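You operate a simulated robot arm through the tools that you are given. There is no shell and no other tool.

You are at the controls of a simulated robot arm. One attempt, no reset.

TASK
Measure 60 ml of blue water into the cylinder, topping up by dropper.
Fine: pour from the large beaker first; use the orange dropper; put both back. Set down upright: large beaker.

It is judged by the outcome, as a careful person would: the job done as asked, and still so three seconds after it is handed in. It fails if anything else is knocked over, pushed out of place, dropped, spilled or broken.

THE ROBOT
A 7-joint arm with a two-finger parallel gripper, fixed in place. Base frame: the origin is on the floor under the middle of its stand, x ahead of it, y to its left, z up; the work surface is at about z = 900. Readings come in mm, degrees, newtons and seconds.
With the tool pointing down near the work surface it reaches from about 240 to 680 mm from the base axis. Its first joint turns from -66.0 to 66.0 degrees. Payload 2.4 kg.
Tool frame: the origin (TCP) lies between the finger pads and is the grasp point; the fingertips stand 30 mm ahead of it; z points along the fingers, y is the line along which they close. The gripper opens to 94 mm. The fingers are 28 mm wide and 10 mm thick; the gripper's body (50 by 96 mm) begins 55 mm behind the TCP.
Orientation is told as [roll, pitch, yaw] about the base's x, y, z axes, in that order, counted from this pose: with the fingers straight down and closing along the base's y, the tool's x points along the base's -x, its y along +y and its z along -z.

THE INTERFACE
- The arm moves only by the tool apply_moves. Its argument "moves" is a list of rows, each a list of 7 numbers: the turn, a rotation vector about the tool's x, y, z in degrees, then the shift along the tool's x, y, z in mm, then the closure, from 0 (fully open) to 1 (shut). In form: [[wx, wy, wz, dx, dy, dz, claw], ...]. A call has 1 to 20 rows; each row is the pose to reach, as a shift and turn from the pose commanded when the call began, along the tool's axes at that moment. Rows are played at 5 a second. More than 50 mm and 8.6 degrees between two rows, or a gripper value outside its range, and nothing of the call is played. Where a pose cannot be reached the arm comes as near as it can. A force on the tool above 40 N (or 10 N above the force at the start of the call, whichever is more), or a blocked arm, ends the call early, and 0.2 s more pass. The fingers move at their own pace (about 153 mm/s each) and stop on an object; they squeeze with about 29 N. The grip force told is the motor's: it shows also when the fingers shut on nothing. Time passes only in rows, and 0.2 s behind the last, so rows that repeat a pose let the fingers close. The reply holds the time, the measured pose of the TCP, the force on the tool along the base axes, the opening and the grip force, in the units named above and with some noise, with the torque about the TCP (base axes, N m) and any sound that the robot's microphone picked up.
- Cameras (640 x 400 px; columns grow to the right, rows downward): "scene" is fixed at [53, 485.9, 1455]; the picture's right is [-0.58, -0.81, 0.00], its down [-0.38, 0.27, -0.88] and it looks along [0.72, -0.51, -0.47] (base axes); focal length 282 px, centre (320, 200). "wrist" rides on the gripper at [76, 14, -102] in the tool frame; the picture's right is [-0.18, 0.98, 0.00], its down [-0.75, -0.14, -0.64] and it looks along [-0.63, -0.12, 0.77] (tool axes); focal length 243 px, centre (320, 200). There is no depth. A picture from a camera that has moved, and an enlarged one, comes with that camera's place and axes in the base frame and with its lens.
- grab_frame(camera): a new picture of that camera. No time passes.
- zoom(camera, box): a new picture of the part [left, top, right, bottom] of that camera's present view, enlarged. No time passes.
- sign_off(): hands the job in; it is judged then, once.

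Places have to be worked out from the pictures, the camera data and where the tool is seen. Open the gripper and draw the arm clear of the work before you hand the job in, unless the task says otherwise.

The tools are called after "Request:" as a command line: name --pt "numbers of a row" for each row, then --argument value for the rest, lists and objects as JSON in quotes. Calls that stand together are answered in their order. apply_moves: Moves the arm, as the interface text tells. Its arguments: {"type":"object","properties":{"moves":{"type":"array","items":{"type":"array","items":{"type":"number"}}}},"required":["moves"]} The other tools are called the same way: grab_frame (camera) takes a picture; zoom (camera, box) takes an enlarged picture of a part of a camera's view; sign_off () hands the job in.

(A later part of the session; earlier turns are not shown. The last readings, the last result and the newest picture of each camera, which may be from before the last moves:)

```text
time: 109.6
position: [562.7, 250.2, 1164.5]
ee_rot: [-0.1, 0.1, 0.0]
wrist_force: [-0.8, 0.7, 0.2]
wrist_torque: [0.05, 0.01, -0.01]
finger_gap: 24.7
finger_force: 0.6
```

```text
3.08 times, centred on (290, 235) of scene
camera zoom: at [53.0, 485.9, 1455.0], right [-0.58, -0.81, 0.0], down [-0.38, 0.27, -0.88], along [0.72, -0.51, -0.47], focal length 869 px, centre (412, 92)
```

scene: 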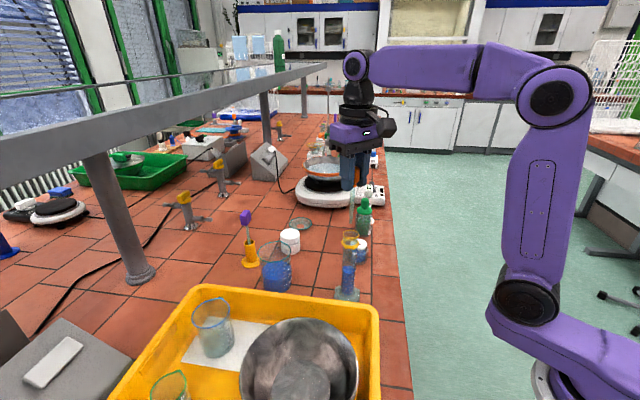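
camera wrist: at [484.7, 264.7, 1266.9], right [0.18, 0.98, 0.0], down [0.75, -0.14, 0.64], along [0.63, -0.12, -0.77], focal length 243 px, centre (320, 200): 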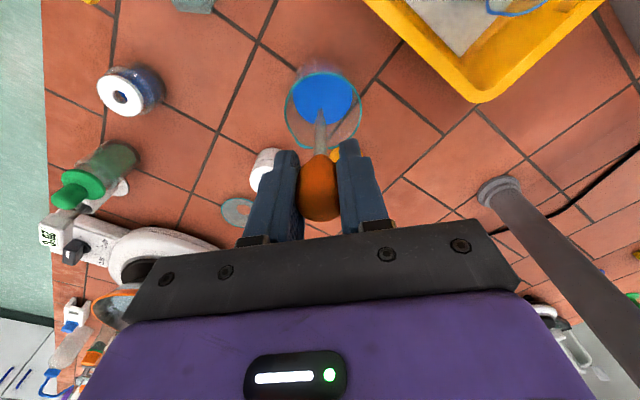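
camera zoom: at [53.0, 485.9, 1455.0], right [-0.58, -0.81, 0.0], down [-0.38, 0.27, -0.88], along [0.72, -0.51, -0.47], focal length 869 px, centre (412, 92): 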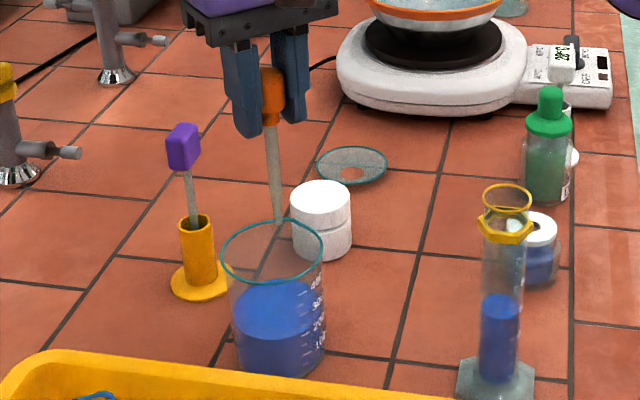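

The tip is above the beaker's interior. I'll squeeze the bulb here in air, then lower the tip about 16 mm below the water surface.

Request:
apply_moves --pt "0 0 0 0 0 0 0.85" --pt "0 0 0 0 0 0 0.85" --pt "0 0 0 0 0 10 0.85" --pt "0 0 0 0 0 28 0.85" --pt "0 0 0 0 0 48 0.85" --pt "0 0 0 0 0 68 0.85" --pt "0 0 0 0 0 86 0.85" --pt "0 0 0 0 0 102 0.85" --pt "0 0 0 0 0 112 0.85" --pt "0 0 0 0 0 116 0.85" --pt "0 0 0 0 0 116 0.85"

Request:
zoom --camera "scene" --box '[240, 190, 320, 300]'

Request:
zoom --camera "wrist" --box '[240, 60, 400, 240]'

```text
time: 112.0
position: [562.7, 250.8, 1048.0]
ee_rot: [0.0, 0.0, 0.1]
wrist_force: [-0.2, -0.8, 1.1]
wrist_torque: [0.04, 0.0, 0.02]
finger_gap: 23.6
finger_force: 28.8
```

```text
3.64 times, centred on (280, 245) of scene
camera zoom: at [53.0, 485.9, 1455.0], right [-0.58, -0.81, 0.0], down [-0.38, 0.27, -0.88], along [0.72, -0.51, -0.47], focal length 1026 px, centre (466, 36)
```

zoom: 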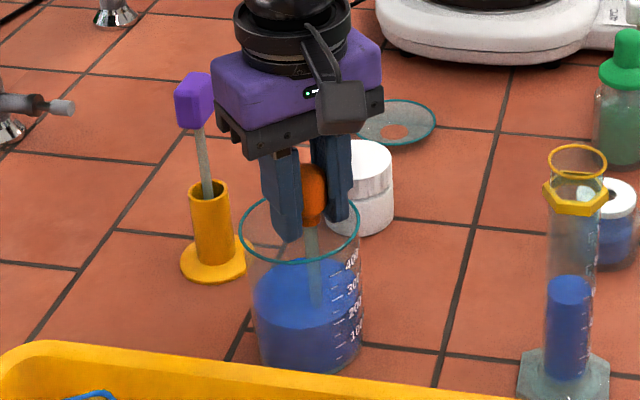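

```text
2.22 times, centred on (320, 150) of wrist
camera zoom: at [485.9, 264.6, 1150.3], right [0.18, 0.98, 0.0], down [0.75, -0.14, 0.64], along [0.63, -0.12, -0.77], focal length 539 px, centre (320, 311)
```

zoom: 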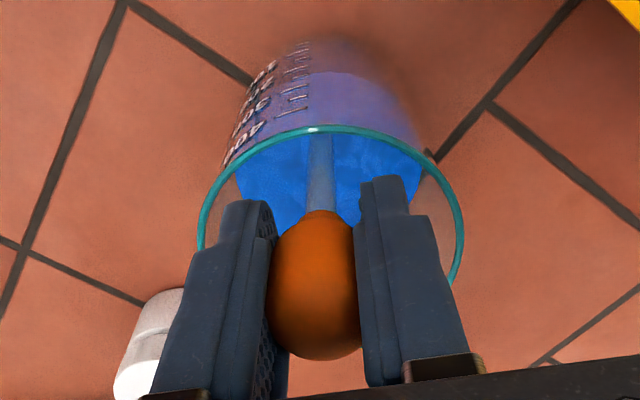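

The tip is submerged with the bulb squeezed. I'll relax to the light hold and wait so it can draw up water.

Request:
apply_moves --pt "0 0 0 0 0 0 0.8" --pt "0 0 0 0 0 0 0.76" --pt "0 0 0 0 0 0 0.75" --pt "0 0 0 0 0 0 0.745" --pt "0 0 0 0 0 0 0.745" --pt "0 0 0 0 0 0 0.745" --pt "0 0 0 0 0 0 0.745"

Request:
zoom --camera "wrist" --box '[240, 60, 400, 240]'

Request:
zoom --camera "scene" --box '[260, 210, 310, 290]'

```text
time: 113.6
position: [563.1, 251.0, 1048.7]
ee_rot: [0.0, 0.0, 0.0]
wrist_force: [0.2, 0.0, -0.2]
wrist_torque: [0.02, -0.01, -0.03]
finger_gap: 24.7
finger_force: 0.8
```

```text
2.22 times, centred on (320, 150) of wrist
camera zoom: at [485.9, 264.6, 1150.4], right [0.18, 0.98, 0.0], down [0.75, -0.14, 0.64], along [0.63, -0.12, -0.77], focal length 539 px, centre (320, 311)
```

zoom: 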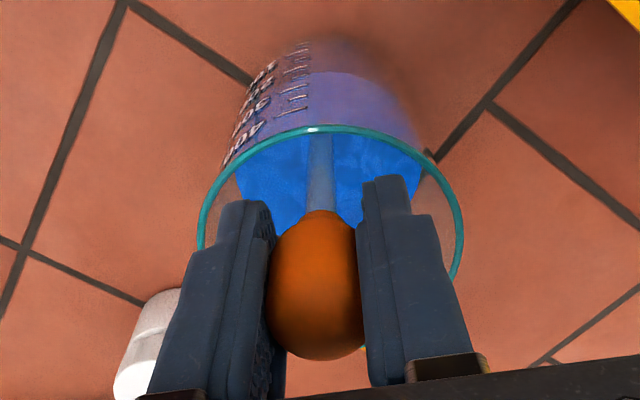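

```text
5.00 times, centred on (285, 250) of scene
camera zoom: at [53.0, 485.9, 1455.0], right [-0.58, -0.81, 0.0], down [-0.38, 0.27, -0.88], along [0.72, -0.51, -0.47], focal length 1411 px, centre (495, -50)
```

zoom: 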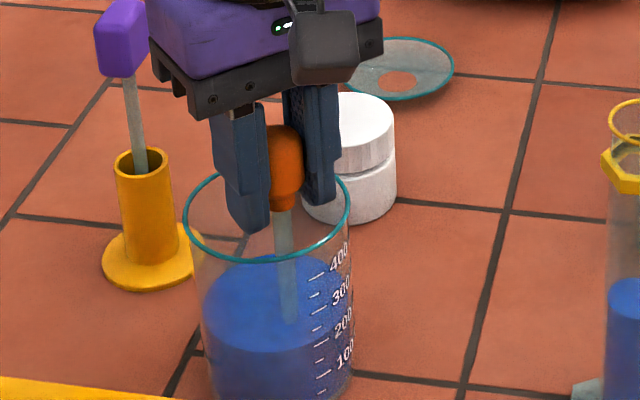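

I'll lift it so the tip clears the surface, staying over the beaker, and check the tube.

Request:
apply_moves --pt "0 0 0 0 0 -6 0.745" --pt "0 0 0 0 0 -18 0.745" --pt "0 0 0 0 0 -34 0.745" --pt "0 0 0 0 0 -52 0.745" --pt "0 0 0 0 0 -70 0.745" --pt "0 0 0 0 0 -86 0.745" --pt "0 0 0 0 0 -95 0.745" --pt "0 0 0 0 0 -95 0.745"

Request:
zoom --camera "scene" --box '[255, 185, 315, 285]'

Request:
zoom --camera "wrist" --box '[280, 60, 360, 180]'

```text
time: 115.4
position: [561.2, 249.9, 1144.5]
ee_rot: [0.1, 0.1, -0.1]
wrist_force: [0.1, 0.2, -0.3]
wrist_torque: [0.02, 0.0, 0.02]
finger_gap: 25.0
finger_force: 0.5
```

```text
4.00 times, centred on (285, 235) of scene
camera zoom: at [53.0, 485.9, 1455.0], right [-0.58, -0.81, 0.0], down [-0.38, 0.27, -0.88], along [0.72, -0.51, -0.47], focal length 1129 px, centre (460, 60)
```

zoom: 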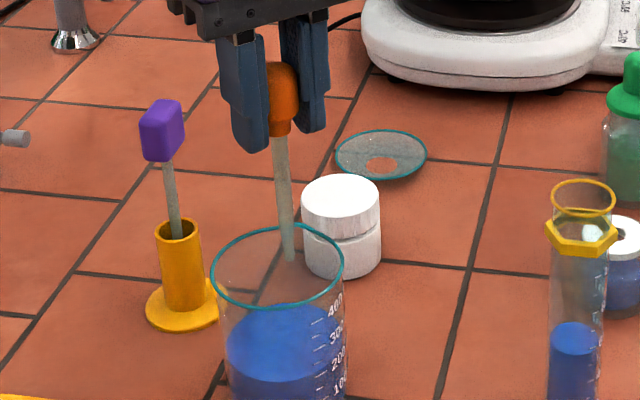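

```text
3.33 times, centred on (320, 120) of wrist
camera zoom: at [484.5, 264.2, 1245.3], right [0.18, 0.98, 0.0], down [0.75, -0.14, 0.64], along [0.63, -0.12, -0.77], focal length 809 px, centre (320, 467)
```

zoom: 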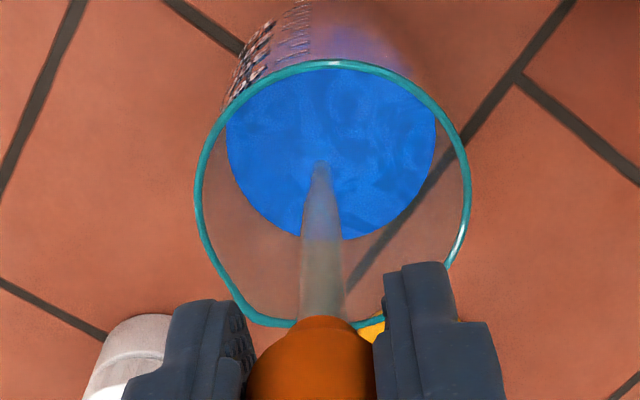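

The tube still looks clear at this scale. I'll zoom as far as possible on the tube and tip.

Request:
zoom --camera "scene" --box '[276, 218, 292, 254]'

Request:
zoom --camera "wrist" --box '[308, 104, 332, 134]'

```text
11.11 times, centred on (284, 236) of scene
camera zoom: at [53.0, 485.9, 1455.0], right [-0.58, -0.81, 0.0], down [-0.38, 0.27, -0.88], along [0.72, -0.51, -0.47], focal length 3136 px, centre (720, -200)
```

zoom: 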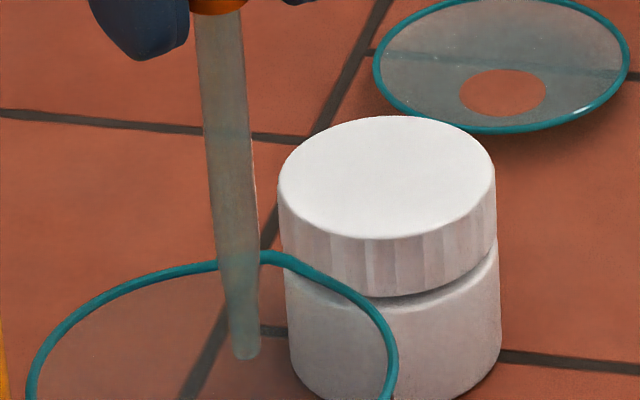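

```text
13.33 times, centred on (320, 119) of wrist
camera zoom: at [484.5, 264.2, 1245.3], right [0.18, 0.98, 0.0], down [0.75, -0.14, 0.64], along [0.63, -0.12, -0.77], focal length 3235 px, centre (320, 1280)
```

zoom: 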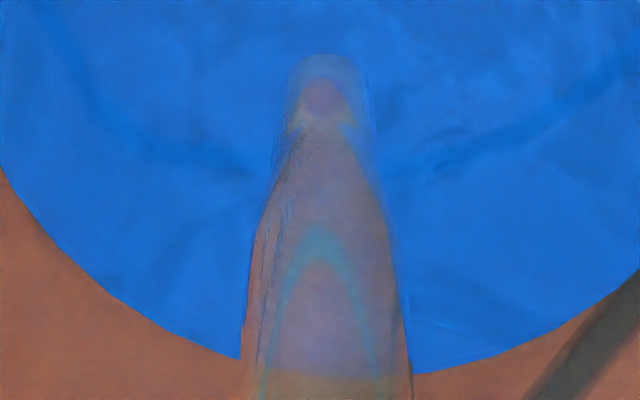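

Visually the dropper seems empty, but the level in the cylinder is the decisive test. I'll carry it over the cylinder and do one squeeze there.

Request:
apply_moves --pt "0 0 0 2 -2 -10 0.745" --pt "0 0 0 8 -8 -25 0.745" --pt "0 0 0 20 -21 -42 0.745" --pt "0 0 0 34 -36 -60 0.745" --pt "0 0 0 48 -51 -76 0.745" --pt "0 0 0 62 -66 -86 0.745" --pt "0 0 0 76 -81 -90 0.745" --pt "0 0 0 90 -96 -90 0.745" --pt "0 0 0 104 -110 -90 0.745" --pt "0 0 0 114 -120 -90 0.745" --pt "0 0 0 119 -125.5 -90 0.745" --pt "0 0 0 119 -125.5 -90 0.745"

Request:
zoom --camera "wrist" --box '[280, 60, 360, 180]'

Request:
zoom --camera "scene" --box '[325, 180, 375, 250]'

```text
time: 118.0
position: [444.3, 125.0, 1231.6]
ee_rot: [0.0, 0.0, 0.0]
wrist_force: [0.0, 0.2, 0.5]
wrist_torque: [-0.01, -0.03, -0.03]
finger_gap: 24.7
finger_force: 0.5
```

```text
3.33 times, centred on (320, 120) of wrist
camera zoom: at [367.0, 139.0, 1333.6], right [0.18, 0.98, 0.0], down [0.75, -0.14, 0.64], along [0.63, -0.12, -0.77], focal length 809 px, centre (320, 467)
```

zoom: 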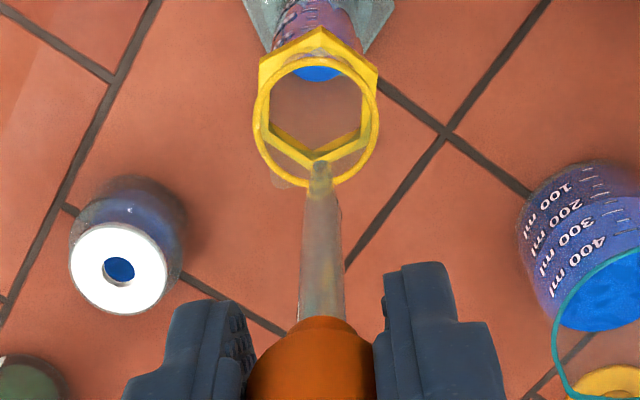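

```text
5.71 times, centred on (350, 215) of scene
camera zoom: at [53.0, 485.9, 1455.0], right [-0.58, -0.81, 0.0], down [-0.38, 0.27, -0.88], along [0.72, -0.51, -0.47], focal length 1613 px, centre (149, 114)
```

zoom: 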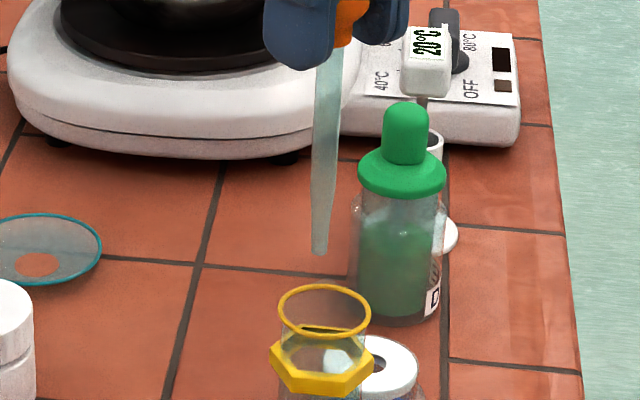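

The tip is within about 3 mm of the mouth's centre. I'll correct by 2 mm and lower the tip about 12 mm into the mouth.

Request:
apply_moves --pt "0 0 0 2 -1 0 0.745" --pt "0 0 0 2 -1 10 0.745" --pt "0 0 0 2 -1 22 0.745" --pt "0 0 0 2 -1 34 0.745" --pt "0 0 0 2 -1 40 0.745" --pt "0 0 0 2 -1 40 0.745"

Request:
apply_moves --pt "0 0 0 0 0 0 0.76"

Request:
zoom --camera "scene" --box '[325, 200, 375, 280]'

Request:
apply_moves --pt "0 0 0 0 0 0 0.85" --pt "0 0 0 0 0 0 1.0"

Request:
zoom --camera "scene" --box '[340, 262, 356, 277]'

```text
time: 119.4
position: [442.4, 124.4, 1192.4]
ee_rot: [0.0, 0.0, 0.1]
wrist_force: [0.2, 0.3, 0.3]
wrist_torque: [-0.02, 0.0, 0.0]
finger_gap: 24.6
finger_force: 1.3
```

```text
time: 119.8
position: [442.1, 124.5, 1193.1]
ee_rot: [-0.1, 0.0, 0.0]
wrist_force: [0.2, 0.1, -0.3]
wrist_torque: [0.0, 0.01, 0.01]
finger_gap: 24.1
finger_force: 11.7
```

```text
5.00 times, centred on (350, 240) of scene
camera zoom: at [53.0, 485.9, 1455.0], right [-0.58, -0.81, 0.0], down [-0.38, 0.27, -0.88], along [0.72, -0.51, -0.47], focal length 1411 px, centre (170, 0)
```

zoom: 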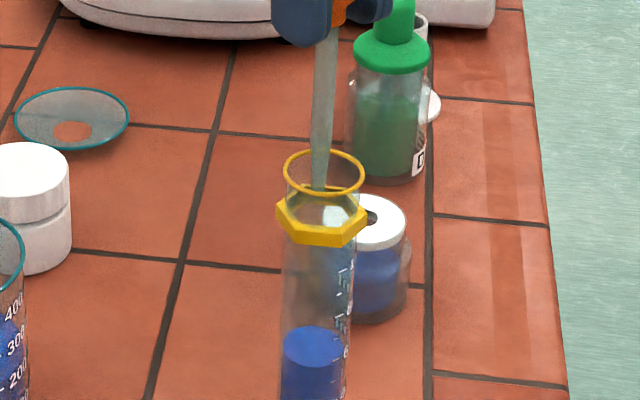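

```text
time: 120.4
position: [442.3, 124.7, 1192.4]
ee_rot: [0.0, 0.0, -0.1]
wrist_force: [-0.2, -0.3, 0.4]
wrist_torque: [-0.04, 0.02, -0.03]
finger_gap: 23.7
finger_force: 29.0
```

```text
16.00 times, centred on (348, 270) of scene
camera zoom: at [53.0, 485.9, 1455.0], right [-0.58, -0.81, 0.0], down [-0.38, 0.27, -0.88], along [0.72, -0.51, -0.47], focal length 4516 px, centre (-128, -912)
```

zoom: 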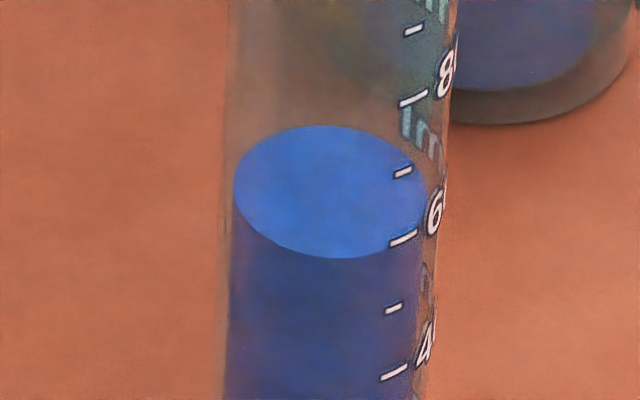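

The level rose by about 10 px, or about 1.5 ml, so the dropper works; its contents just aren't drawn in the tube. The level is now about 57.8 ml. I'll fetch a second load from the large beaker, keeping the bulb squeezed on the way.

Request:
apply_moves --pt "0 0 0 0 0 -8 0.9" --pt "0 0 0 0 0 -24 0.85" --pt "0 0 0 0 0 -40 0.85" --pt "0 0 0 -3 3 -41 0.85" --pt "0 0 0 -12 12 -41 0.85" --pt "0 0 0 -26 27 -41 0.85" --pt "0 0 0 -40 42 -36 0.85" --pt "0 0 0 -54 57 -26 0.85" --pt "0 0 0 -68 72 -13 0.85" --pt "0 0 0 -82 87 1 0.85" --pt "0 0 0 -96 101 14 0.85" --pt "0 0 0 -108 114 24 0.85" --pt "0 0 0 -117 123.5 28 0.85" --pt "0 0 0 -120 126.5 28 0.85" --pt "0 0 0 -120 126.5 28 0.85"

Request:
zoom --camera "scene" --box '[240, 170, 340, 300]'

Request:
grab_frame --camera "wrist"

```text
time: 123.6
position: [562.0, 249.2, 1166.3]
ee_rot: [0.1, 0.0, -0.1]
wrist_force: [-0.5, -0.1, -0.1]
wrist_torque: [0.02, 0.02, -0.01]
finger_gap: 23.5
finger_force: 28.9
```

```text
3.08 times, centred on (290, 235) of scene
camera zoom: at [53.0, 485.9, 1455.0], right [-0.58, -0.81, 0.0], down [-0.38, 0.27, -0.88], along [0.72, -0.51, -0.47], focal length 869 px, centre (412, 92)
```

zoom: 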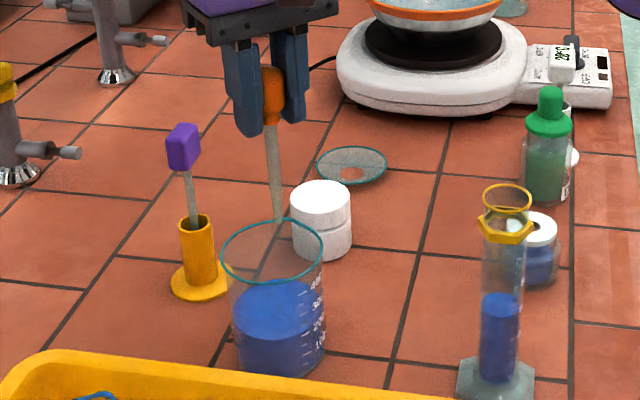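

```text
taken
camera wrist: at [484.6, 264.5, 1267.3], right [0.18, 0.98, 0.0], down [0.75, -0.14, 0.64], along [0.63, -0.12, -0.77], focal length 243 px, centre (320, 200)
```

wrist: 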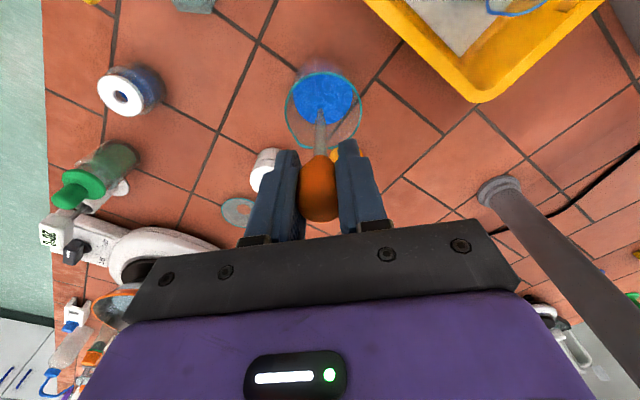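

The tip is again over the beaker, with the bulb still squeezed. I'll lower it into the water, relax to the light hold to draw, and wait a second.

Request:
apply_moves --pt "0 0 0 0 0 10 0.85" --pt "0 0 0 0 0 28 0.85" --pt "0 0 0 0 0 48 0.85" --pt "0 0 0 0 0 68 0.85" --pt "0 0 0 0 0 86 0.85" --pt "0 0 0 0 0 104 0.85" --pt "0 0 0 0 0 114 0.85" --pt "0 0 0 0 0 117 0.85" --pt "0 0 0 0 0 117 0.8" --pt "0 0 0 0 0 117 0.76" --pt "0 0 0 0 0 117 0.75" --pt "0 0 0 0 0 117 0.745" --pt "0 0 0 0 0 117 0.745" --pt "0 0 0 0 0 117 0.745" --pt "0 0 0 0 0 117 0.745" --pt "0 0 0 0 0 117 0.745"

Request:
apply_moves --pt "0 0 0 0 0 -6 0.745" --pt "0 0 0 0 0 -18 0.745" --pt "0 0 0 0 0 -36 0.745" --pt "0 0 0 0 0 -56 0.745" --pt "0 0 0 0 0 -76 0.745" --pt "0 0 0 0 0 -96 0.745" --pt "0 0 0 0 0 -112 0.745" --pt "0 0 0 0 0 -118 0.745" --pt "0 0 0 0 0 -118 0.745"

```text
time: 127.0
position: [562.6, 249.6, 1048.9]
ee_rot: [-0.1, 0.0, -0.1]
wrist_force: [0.2, 0.2, 0.7]
wrist_torque: [-0.01, -0.01, -0.04]
finger_gap: 24.8
finger_force: 0.6
```

```text
time: 129.0
position: [561.2, 251.2, 1168.1]
ee_rot: [0.1, 0.0, 0.1]
wrist_force: [0.6, -0.1, 0.1]
wrist_torque: [-0.01, 0.0, 0.0]
finger_gap: 24.8
finger_force: 0.5
```

The light hold is steady after drawing. I'll carry it back over the cylinder.

Request:
apply_moves --pt "0 0 0 3 -3 -4 0.745" --pt "0 0 0 11 -12 -14 0.745" --pt "0 0 0 24 -26 -28 0.745" --pt "0 0 0 38 -41 -42 0.745" --pt "0 0 0 52 -56 -54 0.745" --pt "0 0 0 66 -71 -63 0.745" --pt "0 0 0 80 -86 -66 0.745" --pt "0 0 0 94 -100 -66 0.745" --pt "0 0 0 107 -113 -66 0.745" --pt "0 0 0 116 -122 -66 0.745" --pt "0 0 0 120 -126.5 -66 0.745" --pt "0 0 0 120 -126.5 -66 0.745"

Request:
zoom --camera "wrist" --box '[280, 60, 360, 180]'

Request:
zoom --camera "scene" --box '[340, 262, 356, 277]'

```text
time: 131.6
position: [442.1, 123.1, 1231.9]
ee_rot: [0.0, 0.0, -0.1]
wrist_force: [-0.3, -0.6, 0.5]
wrist_torque: [0.02, -0.04, 0.0]
finger_gap: 24.9
finger_force: 0.9
```

```text
3.33 times, centred on (320, 120) of wrist
camera zoom: at [365.1, 137.7, 1334.0], right [0.18, 0.98, 0.0], down [0.75, -0.14, 0.64], along [0.63, -0.12, -0.77], focal length 809 px, centre (320, 467)
```

zoom: 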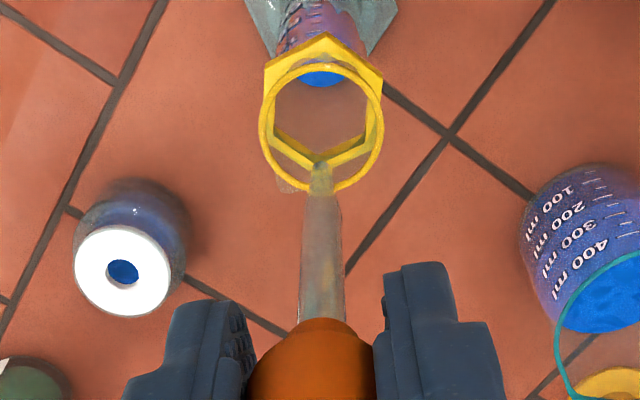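

```text
16.00 times, centred on (348, 270) of scene
camera zoom: at [53.0, 485.9, 1455.0], right [-0.58, -0.81, 0.0], down [-0.38, 0.27, -0.88], along [0.72, -0.51, -0.47], focal length 4516 px, centre (-128, -912)
```

zoom: 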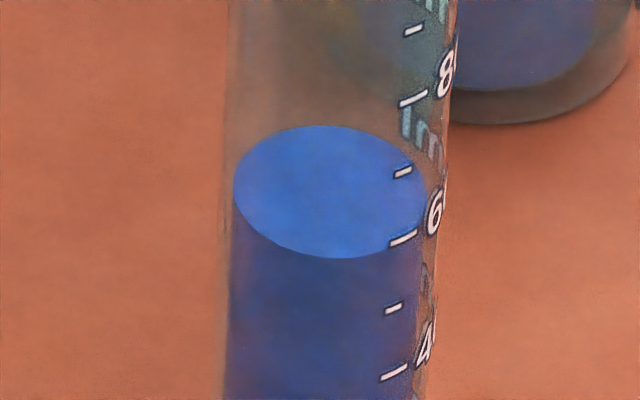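

The tip is aligned again and the level is unchanged so far. I'll lower into the mouth and squeeze in two stages, checking the level between them.

Request:
apply_moves --pt "0 0 0 1 0.5 0 0.745" --pt "0 0 0 1 0.5 10 0.745" --pt "0 0 0 1 0.5 22 0.745" --pt "0 0 0 1 0.5 34 0.745" --pt "0 0 0 1 0.5 40 0.745" --pt "0 0 0 1 0.5 40 0.745"

Request:
apply_moves --pt "0 0 0 0 0 0 0.757"

Request:
zoom --camera "scene" --box '[340, 262, 356, 277]'

```text
time: 133.0
position: [442.4, 123.5, 1190.4]
ee_rot: [0.0, 0.0, -0.1]
wrist_force: [-0.4, -0.3, 0.5]
wrist_torque: [-0.03, -0.01, 0.04]
finger_gap: 24.7
finger_force: 1.2
```

```text
time: 133.4
position: [443.0, 123.9, 1192.0]
ee_rot: [0.0, 0.1, 0.0]
wrist_force: [0.4, 0.1, 0.0]
wrist_torque: [-0.03, 0.02, -0.04]
finger_gap: 24.2
finger_force: 12.0
```

```text
16.00 times, centred on (348, 270) of scene
camera zoom: at [53.0, 485.9, 1455.0], right [-0.58, -0.81, 0.0], down [-0.38, 0.27, -0.88], along [0.72, -0.51, -0.47], focal length 4516 px, centre (-128, -912)
```

zoom: 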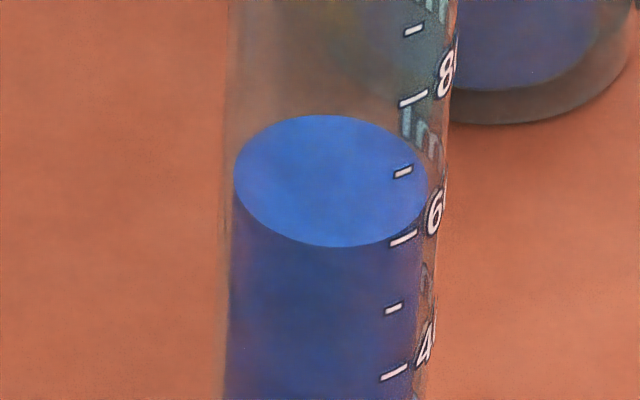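

It rose another 11 px, or about 1.6 ml, so the level is now about 59.2–59.8 ml. I'll stop squeezing, relax to the light hold, raise out and take the dropper back towards its bottle before making a precise reading.

Request:
apply_moves --pt "0 0 0 0 0 0 0.75" --pt "0 0 0 0 0 0 0.75" --pt "0 0 0 0 0 -8 0.75" --pt "0 0 0 0 0 -24 0.75" --pt "0 0 0 0 0 -40 0.75" --pt "0 0 0 0 0 -42 0.75"

Request:
zoom --camera "scene" --box '[340, 262, 356, 277]'

Request:
apply_moves --pt "0 0 0 -4 -5 0 0.75" --pt "0 0 0 -13 -17 0 0.75" --pt "0 0 0 -25 -33 0 0.75" --pt "0 0 0 -38 -50 0 0.75" --pt "0 0 0 -50 -67 0 0.75" --pt "0 0 0 -63 -84 0 0.75" --pt "0 0 0 -75 -100 0 0.75" --pt "0 0 0 -85 -113 0 0.75" --pt "0 0 0 -90.5 -120 0 0.75" --pt "0 0 0 -90.5 -120 0 0.75"

Request:
apply_moves --pt "0 0 0 0 0 10 0.75" --pt "0 0 0 0 0 30 0.75" --pt "0 0 0 0 0 55 0.75" --pt "0 0 0 0 0 80 0.75" --pt "0 0 0 0 0 105 0.75" --pt "0 0 0 0 0 122 0.75" --pt "0 0 0 0 0 130 0.75" --pt "0 0 0 0 0 130 0.75"

Request:
zoom --camera "wrist" --box '[280, 60, 360, 180]'

```text
time: 134.8
position: [440.0, 123.1, 1234.0]
ee_rot: [0.0, 0.0, 0.0]
wrist_force: [-0.5, -0.2, -0.3]
wrist_torque: [0.02, -0.01, 0.02]
finger_gap: 24.7
finger_force: 0.7
```

```text
16.00 times, centred on (348, 270) of scene
camera zoom: at [53.0, 485.9, 1455.0], right [-0.58, -0.81, 0.0], down [-0.38, 0.27, -0.88], along [0.72, -0.51, -0.47], focal length 4516 px, centre (-128, -912)
```

zoom: 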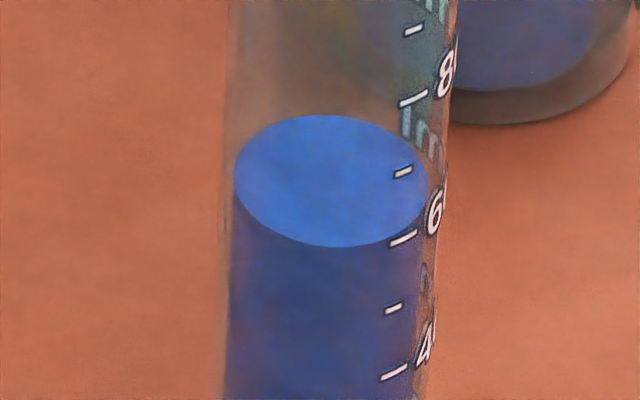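

```text
time: 137.0
position: [529.7, 3.8, 1232.8]
ee_rot: [0.0, 0.0, 0.0]
wrist_force: [0.0, 0.1, -1.4]
wrist_torque: [0.0, 0.0, 0.0]
finger_gap: 24.4
finger_force: 11.2
```

```text
time: 138.8
position: [531.0, 3.8, 1104.3]
ee_rot: [0.0, 0.0, 0.0]
wrist_force: [0.4, -0.2, 0.0]
wrist_torque: [-0.04, -0.03, 0.03]
finger_gap: 24.5
finger_force: 0.5
```

```text
3.33 times, centred on (320, 120) of wrist
camera zoom: at [453.7, 17.9, 1206.1], right [0.18, 0.98, 0.0], down [0.75, -0.14, 0.64], along [0.63, -0.12, -0.77], focal length 809 px, centre (320, 467)
```

zoom: 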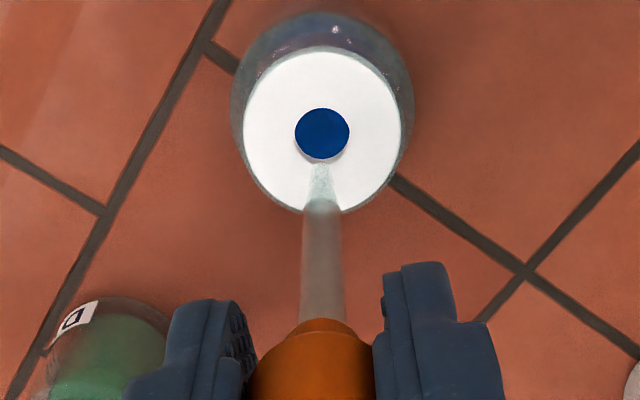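

The tip is centred over the bottle hole to within about 1 mm. I'll lower the dropper back into its bottle.

Request:
apply_moves --pt "0 0 0 -1 0.5 8 0.75" --pt "0 0 0 -1 0.5 22 0.75" --pt "0 0 0 -1 0.5 40 0.75" --pt "0 0 0 -1 0.5 58 0.75" --pt "0 0 0 -1 0.5 72 0.75" --pt "0 0 0 -1 0.5 79 0.75" --pt "0 0 0 -1 0.5 81 0.75" --pt "0 0 0 -1 0.5 81 0.75"

Request:
zoom --camera "wrist" --box '[260, 70, 380, 240]'

Request:
zoom --camera "scene" --box '[330, 190, 400, 275]'

```text
time: 140.6
position: [532.3, 3.8, 1022.0]
ee_rot: [0.1, 0.0, -0.1]
wrist_force: [0.2, -0.6, -0.5]
wrist_torque: [-0.02, -0.02, 0.01]
finger_gap: 24.5
finger_force: 0.9
```

```text
2.35 times, centred on (320, 155) of wrist
camera zoom: at [454.7, 18.5, 1124.3], right [0.18, 0.98, 0.0], down [0.75, -0.14, 0.64], along [0.63, -0.12, -0.77], focal length 571 px, centre (320, 306)
```

zoom: 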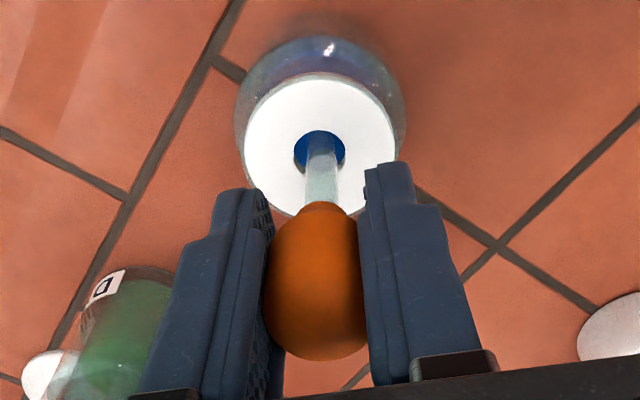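

```text
4.71 times, centred on (365, 232) of scene
camera zoom: at [53.0, 485.9, 1455.0], right [-0.58, -0.81, 0.0], down [-0.38, 0.27, -0.88], along [0.72, -0.51, -0.47], focal length 1328 px, centre (108, 47)
```

zoom: 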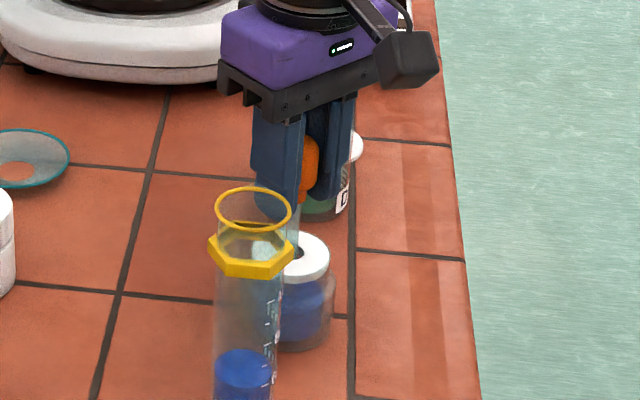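

The dropper is seated in its bottle. I'll open slowly and rise clear.

Request:
apply_moves --pt "0 0 0 0 0 0.8 0.745" --pt "0 0 0 0 0 0.8 0.735" --pt "0 0 0 0 0 0.8 0.72" --pt "0 0 0 0 0 0.8 0.7" --pt "0 0 0 0 0 0.8 0.6" --pt "0 0 0 0 0 0.8 0.4" --pt "0 0 0 0 0 0.8 0.2" --pt "0 0 0 0 0 0.8 0.2"

Request:
apply_moves --pt "0 0 0 0 0 -10 0.2" --pt "0 0 0 0 0 -30 0.2" --pt "0 0 0 0 0 -60 0.2" --pt "0 0 0 0 0 -95 0.2" --pt "0 0 0 0 0 -135 0.1" --pt "0 0 0 0 0 -175 0" --pt "0 0 0 0 0 -175 0"

Request:
grab_frame --camera "wrist"

Request:
zoom --camera "scene" --box '[220, 180, 400, 310]'

```text
time: 142.4
position: [533.0, 4.6, 1022.1]
ee_rot: [0.1, 0.0, 0.0]
wrist_force: [0.9, 0.9, 0.0]
wrist_torque: [-0.02, 0.0, -0.03]
finger_gap: 75.3
finger_force: 0.1
```

```text
time: 144.0
position: [531.9, 2.5, 1196.6]
ee_rot: [0.0, 0.0, 0.0]
wrist_force: [-0.3, 0.0, 0.0]
wrist_torque: [0.02, 0.0, -0.03]
finger_gap: 94.1
finger_force: 0.0
```

```text
taken
camera wrist: at [453.8, 17.6, 1299.2], right [0.18, 0.98, 0.0], down [0.75, -0.14, 0.64], along [0.63, -0.12, -0.77], focal length 243 px, centre (320, 200)
```

wrist: 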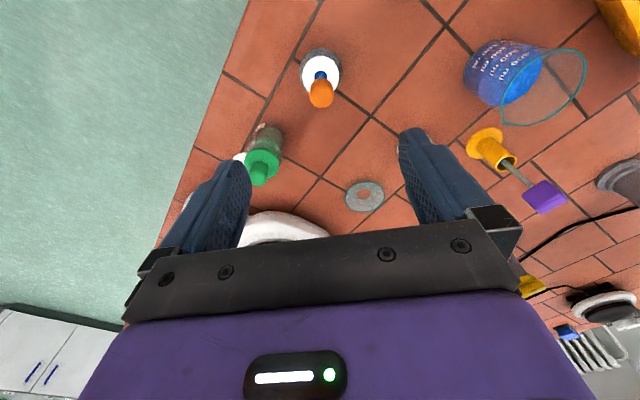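

```text
3.08 times, centred on (310, 245) of scene
camera zoom: at [53.0, 485.9, 1455.0], right [-0.58, -0.81, 0.0], down [-0.38, 0.27, -0.88], along [0.72, -0.51, -0.47], focal length 869 px, centre (351, 62)
```

zoom: 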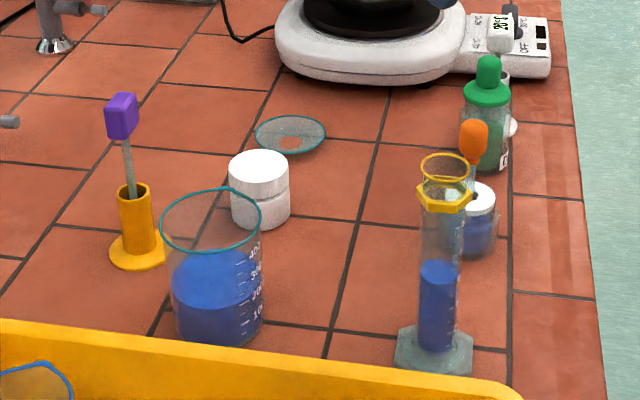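

The dropper is back in its bottle and everything stands undisturbed. I'll go to a flatter viewing pose on the −x side for a precise reading of the level.

Request:
apply_moves --pt "0 0 0 38 23 0 0" --pt "0 0 0 76 47 0 0" --pt "0 0 0 114 70 0 0" --pt "0 0 0 152 94 0 0" --pt "0 0 0 190 117 0 0" --pt "0 0 0 230 142 0 0" --pt "0 0 0 230 142 0 0"

Request:
apply_moves --pt "0 -8 0 0 0 30 0" --pt "0 -16 0 0 0 60 0" --pt "0 -24 0 0 0 90 0" --pt "0 -32 0 0 0 120 0" --pt "0 -40 0 0 0 145 0" --pt "0 -40 0 0 0 169 0" --pt "0 -40 0 0 0 169 0"

Request:
grab_frame --camera "wrist"

```text
time: 145.6
position: [302.0, 149.2, 1197.5]
ee_rot: [0.0, 0.0, -0.1]
wrist_force: [-0.6, -0.2, 0.0]
wrist_torque: [0.01, -0.02, -0.02]
finger_gap: 94.1
finger_force: 0.0
```

```text
time: 147.2
position: [300.5, 146.0, 1030.3]
ee_rot: [0.1, -40.1, -0.1]
wrist_force: [0.1, 0.9, 0.4]
wrist_torque: [-0.01, -0.05, -0.01]
finger_gap: 93.8
finger_force: 0.1
out of reach, approached as far as the arm can: row 4, 5
```

```text
taken
camera wrist: at [176.3, 160.2, 1057.8], right [0.14, 0.98, 0.12], down [0.16, -0.14, 0.98], along [0.98, -0.12, -0.18], focal length 243 px, centre (320, 200)
```

wrist: 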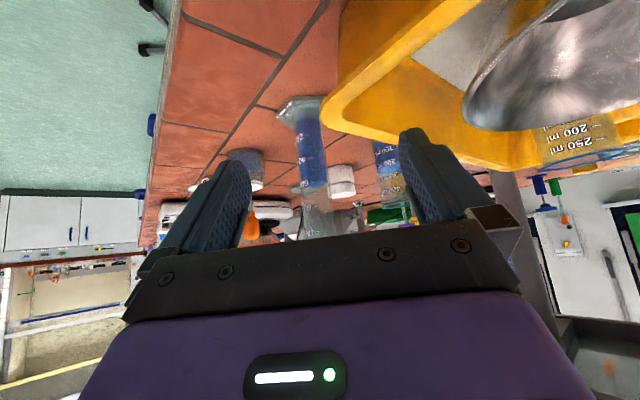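

This gives a nearly level view of the cylinder. I'll zoom in on the surface and the 60 mark.

Request:
zoom --camera "wrist" --box '[296, 170, 328, 194]'

Request:
zoom --camera "wrist" --box '[280, 90, 345, 240]'

```text
16.00 times, centred on (312, 182) of wrist
camera zoom: at [176.3, 160.2, 1057.8], right [0.14, 0.98, 0.12], down [0.16, -0.14, 0.98], along [0.98, -0.12, -0.18], focal length 3882 px, centre (448, 488)
```

zoom: 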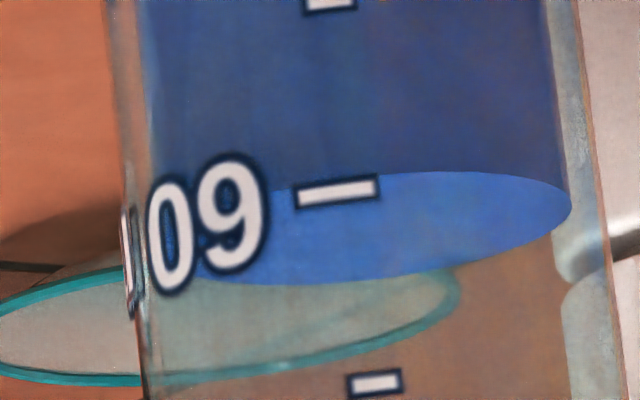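

```text
2.67 times, centred on (312, 165) of wrist
camera zoom: at [176.3, 160.2, 1057.8], right [0.14, 0.98, 0.12], down [0.16, -0.14, 0.98], along [0.98, -0.12, -0.18], focal length 647 px, centre (340, 293)
```

zoom: 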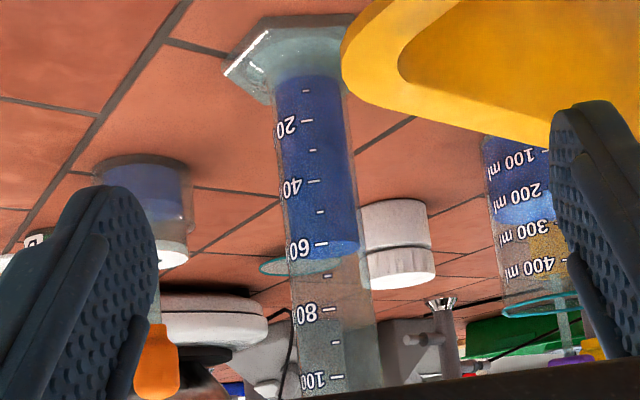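

Here the surface lies just below the 60 mark, at about 59.2–59.5 ml. I'll flatten the view further to remove the remaining parallax.

Request:
apply_moves --pt "0 -4 0 4 0 4.6 0" --pt "0 -8 0 8 0 9.2 0" --pt "0 -12 0 11.6 0 13.8 0" --pt "0 -12 0 11.6 0 13.8 0"

Request:
grab_frame --camera "wrist"

Request:
grab_frame --camera "scene"

```text
time: 148.2
position: [302.4, 147.3, 1010.4]
ee_rot: [0.0, -52.0, 0.0]
wrist_force: [-0.7, -0.1, 0.2]
wrist_torque: [-0.01, 0.0, 0.02]
finger_gap: 94.0
finger_force: 0.1
```

```text
taken
camera wrist: at [173.7, 161.4, 1012.6], right [0.11, 0.98, 0.15], down [-0.04, -0.14, 0.99], along [0.99, -0.12, 0.03], focal length 243 px, centre (320, 200)
```

wrist: 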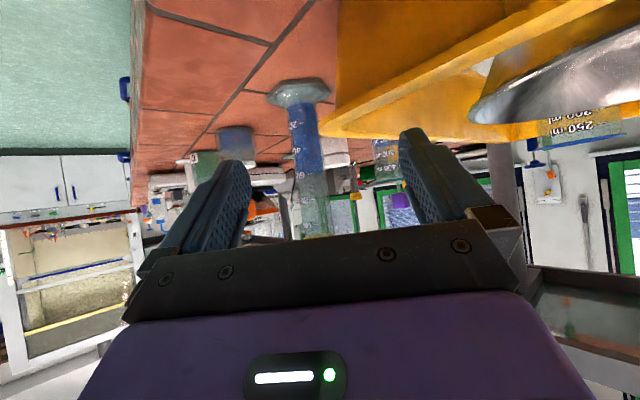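

```text
taken
```

scene: 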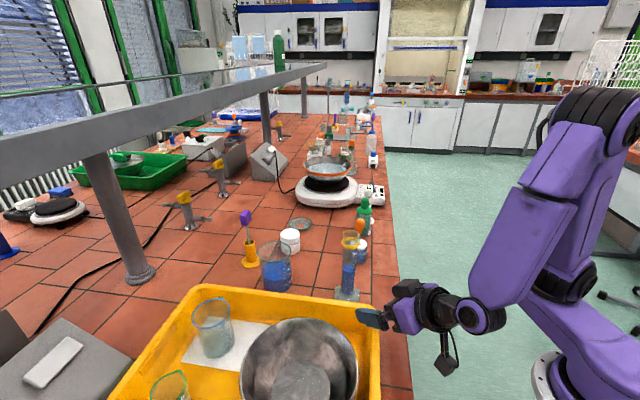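

The view is now almost horizontal. I'll zoom in on the 60 mark.

Request:
zoom --camera "wrist" --box '[294, 160, 326, 184]'

Request:
zoom --camera "wrist" --box '[270, 100, 350, 220]'

```text
16.00 times, centred on (310, 172) of wrist
camera zoom: at [173.7, 161.4, 1012.6], right [0.11, 0.98, 0.15], down [-0.04, -0.14, 0.99], along [0.99, -0.12, 0.03], focal length 3882 px, centre (480, 648)
```

zoom: 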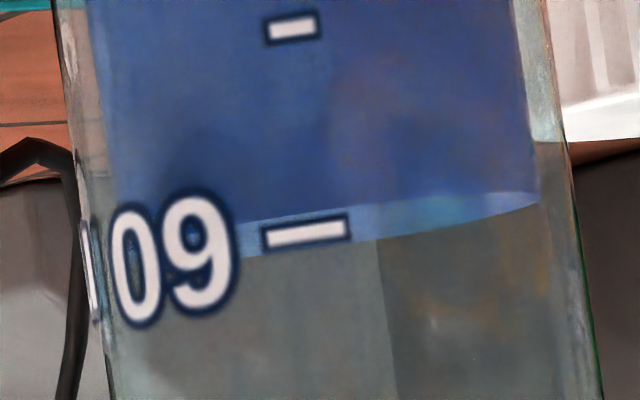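

```text
3.33 times, centred on (310, 160) of wrist
camera zoom: at [173.7, 161.4, 1012.6], right [0.11, 0.98, 0.15], down [-0.04, -0.14, 0.99], along [0.99, -0.12, 0.03], focal length 809 px, centre (353, 333)
```

zoom: 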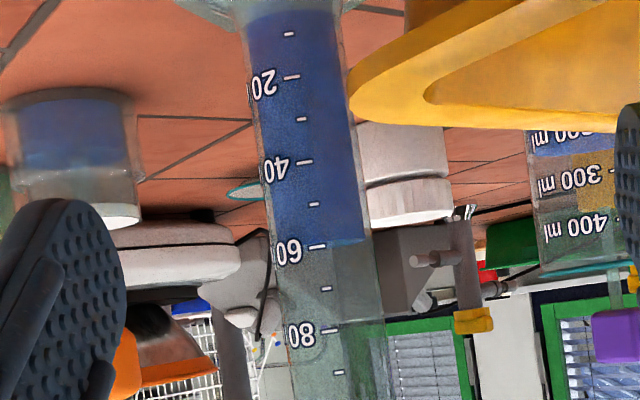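

In this near-level view the surface sits about 1 ml below the 60 mark, at about 59.0 ml. One more partial dropper load is needed, so I'll rise, straighten and go back for the dropper.

Request:
apply_moves --pt "0 0 0 -24 0 -18.5 0" --pt "0 4 0 -55 0 -43 0" --pt "0 12 0 -87 0 -68 0" --pt "0 20 0 -118 0 -92 0" --pt "0 28 0 -142 0 -111 0" --pt "0 36 0 -146 0 -114 0" --pt "0 44 0 -146 0 -114 0" --pt "0 52 0 -146 0 -114 0" --pt "0 52 0 -146 0 -114 0"

Request:
apply_moves --pt "0 0 0 -38 -24 0 0" --pt "0 0 0 -76 -48 0 0" --pt "0 0 0 -114 -71 0 0" --pt "0 0 0 -152 -95 0 0" --pt "0 0 0 -190 -119 0 0" --pt "0 0 0 -229 -142.5 0 0.3" --pt "0 0 0 -229 -142.5 0 0.4"

Request:
zoom --camera "wrist" --box '[260, 20, 380, 140]'

```text
time: 150.2
position: [302.3, 146.6, 1196.6]
ee_rot: [0.0, 0.0, 0.1]
wrist_force: [-0.2, 0.3, 0.4]
wrist_torque: [-0.02, 0.0, -0.01]
finger_gap: 94.1
finger_force: 0.0
```

```text
time: 151.8
position: [528.5, 3.5, 1196.2]
ee_rot: [0.0, 0.1, 0.1]
wrist_force: [0.0, -0.1, -0.4]
wrist_torque: [0.02, 0.01, 0.01]
finger_gap: 56.4
finger_force: 0.1
```

```text
3.33 times, centred on (320, 80) of wrist
camera zoom: at [452.1, 16.7, 1298.6], right [0.18, 0.98, 0.0], down [0.75, -0.14, 0.64], along [0.63, -0.12, -0.77], focal length 809 px, centre (320, 600)
```

zoom: 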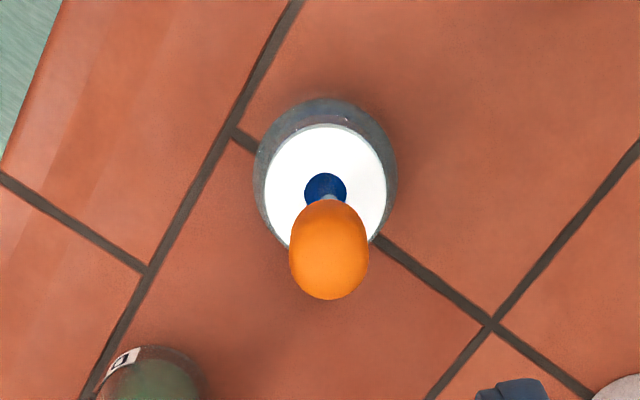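

The bulb is about 5 mm ahead of the tool in x. I'll correct and descend around it with the fingers about 47 mm open.

Request:
apply_moves --pt "0 0 0 -4.5 1.8 0 0.5" --pt "0 0 0 -4.5 1.8 30 0.5" --pt "0 0 0 -4.5 1.8 65 0.5" --pt "0 0 0 -4.5 1.8 100 0.5" --pt "0 0 0 -4.5 1.8 135 0.5" --pt "0 0 0 -4.5 1.8 160 0.5" --pt "0 0 0 -4.5 1.8 175 0.5" --pt "0 0 0 -4.5 1.8 175 0.5"

Request:
zoom --camera "wrist" --box '[260, 70, 380, 240]'

```text
time: 153.6
position: [533.6, 4.1, 1020.6]
ee_rot: [0.1, 0.0, -0.1]
wrist_force: [-0.6, -0.3, -0.6]
wrist_torque: [0.02, 0.02, -0.04]
finger_gap: 47.2
finger_force: 0.0
```

```text
2.35 times, centred on (320, 155) of wrist
camera zoom: at [457.3, 18.1, 1122.8], right [0.18, 0.98, 0.0], down [0.75, -0.14, 0.64], along [0.63, -0.12, -0.77], focal length 571 px, centre (320, 306)
```

zoom: 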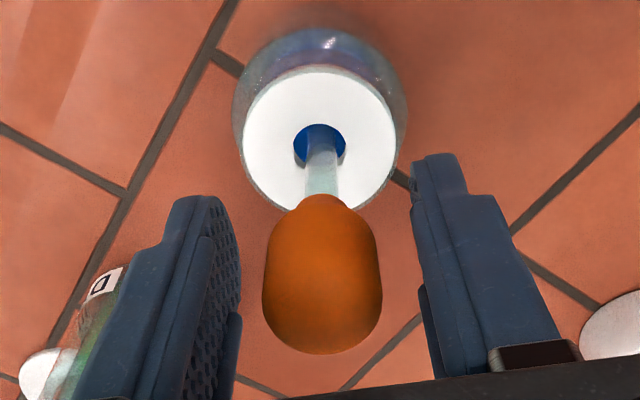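

The bulb is centred between the fingers. I'll grip with a full squeeze, emptying anything back into the bottle, then lift and carry it squeezed to the beaker.

Request:
apply_moves --pt "0 0 0 0 0 0 0.65" --pt "0 0 0 0 0 0 0.74" --pt "0 0 0 0 0 0 0.8" --pt "0 0 0 0 0 0 0.85" --pt "0 0 0 0 0 0 0.85" --pt "0 0 0 0 0 -6 0.85" --pt "0 0 0 0 0 -20 0.85" --pt "0 0 0 0 0 -45 0.85" --pt "0 0 0 0 0 -75 0.85" --pt "0 0 0 0 0 -105 0.85" --pt "0 0 0 0 0 -130 0.85" --pt "0 0 0 0 0 -145 0.85" --pt "0 0 0 0 0 -148 0.85" --pt "0 0 0 0 0 -148 0.85"

Request:
zoom --camera "scene" --box '[320, 170, 400, 270]'

```text
time: 156.6
position: [536.9, 4.7, 1170.4]
ee_rot: [-0.1, -0.1, 0.0]
wrist_force: [-0.6, -1.1, 0.1]
wrist_torque: [-0.04, 0.02, -0.01]
finger_gap: 23.8
finger_force: 29.2
```

```text
4.00 times, centred on (360, 220) of scene
camera zoom: at [53.0, 485.9, 1455.0], right [-0.58, -0.81, 0.0], down [-0.38, 0.27, -0.88], along [0.72, -0.51, -0.47], focal length 1129 px, centre (160, 120)
```

zoom: 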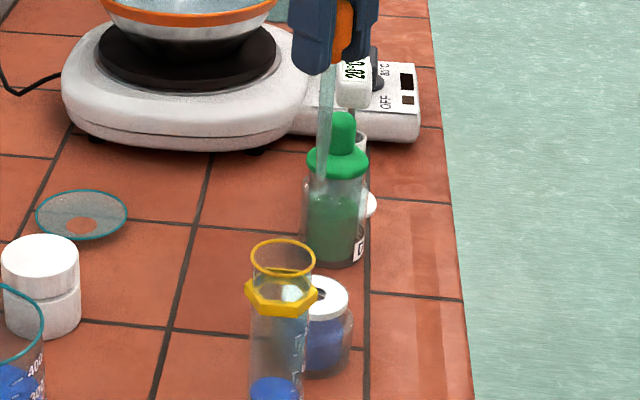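

The dropper is clear of the bottle, squeezed and empty. I'll traverse to the beaker at this height.

Request:
apply_moves --pt "0 0 0 -1 8 0 0.85" --pt "0 0 0 -4 30 0 0.85" --pt "0 0 0 -7 60 0 0.85" --pt "0 0 0 -11 92 0 0.85" --pt "0 0 0 -14 124 0 0.85" --pt "0 0 0 -18 156 0 0.85" --pt "0 0 0 -21 188 0 0.85" --pt "0 0 0 -25 218 1 0.85" --pt "0 0 0 -27 238 2 0.85" --pt "0 0 0 -27.5 246 2 0.85" --pt "0 0 0 -27.5 246 2 0.85"

Request:
zoom --camera "scene" --box '[240, 170, 340, 300]'

Request:
grab_frame --camera "wrist"

```text
time: 159.0
position: [561.3, 252.0, 1166.9]
ee_rot: [0.0, 0.0, 0.0]
wrist_force: [-0.6, 0.5, 0.4]
wrist_torque: [0.01, -0.01, -0.01]
finger_gap: 23.5
finger_force: 28.9
```

```text
3.08 times, centred on (290, 235) of scene
camera zoom: at [53.0, 485.9, 1455.0], right [-0.58, -0.81, 0.0], down [-0.38, 0.27, -0.88], along [0.72, -0.51, -0.47], focal length 869 px, centre (412, 92)
```

zoom: 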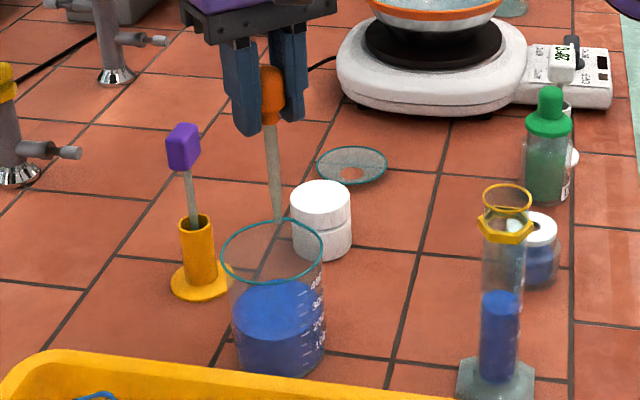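

```text
taken
camera wrist: at [484.2, 265.9, 1268.9], right [0.18, 0.98, 0.0], down [0.75, -0.14, 0.64], along [0.63, -0.12, -0.77], focal length 243 px, centre (320, 200)
```

wrist: 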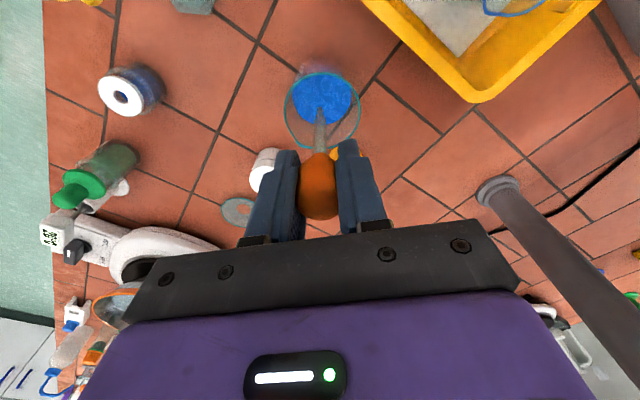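

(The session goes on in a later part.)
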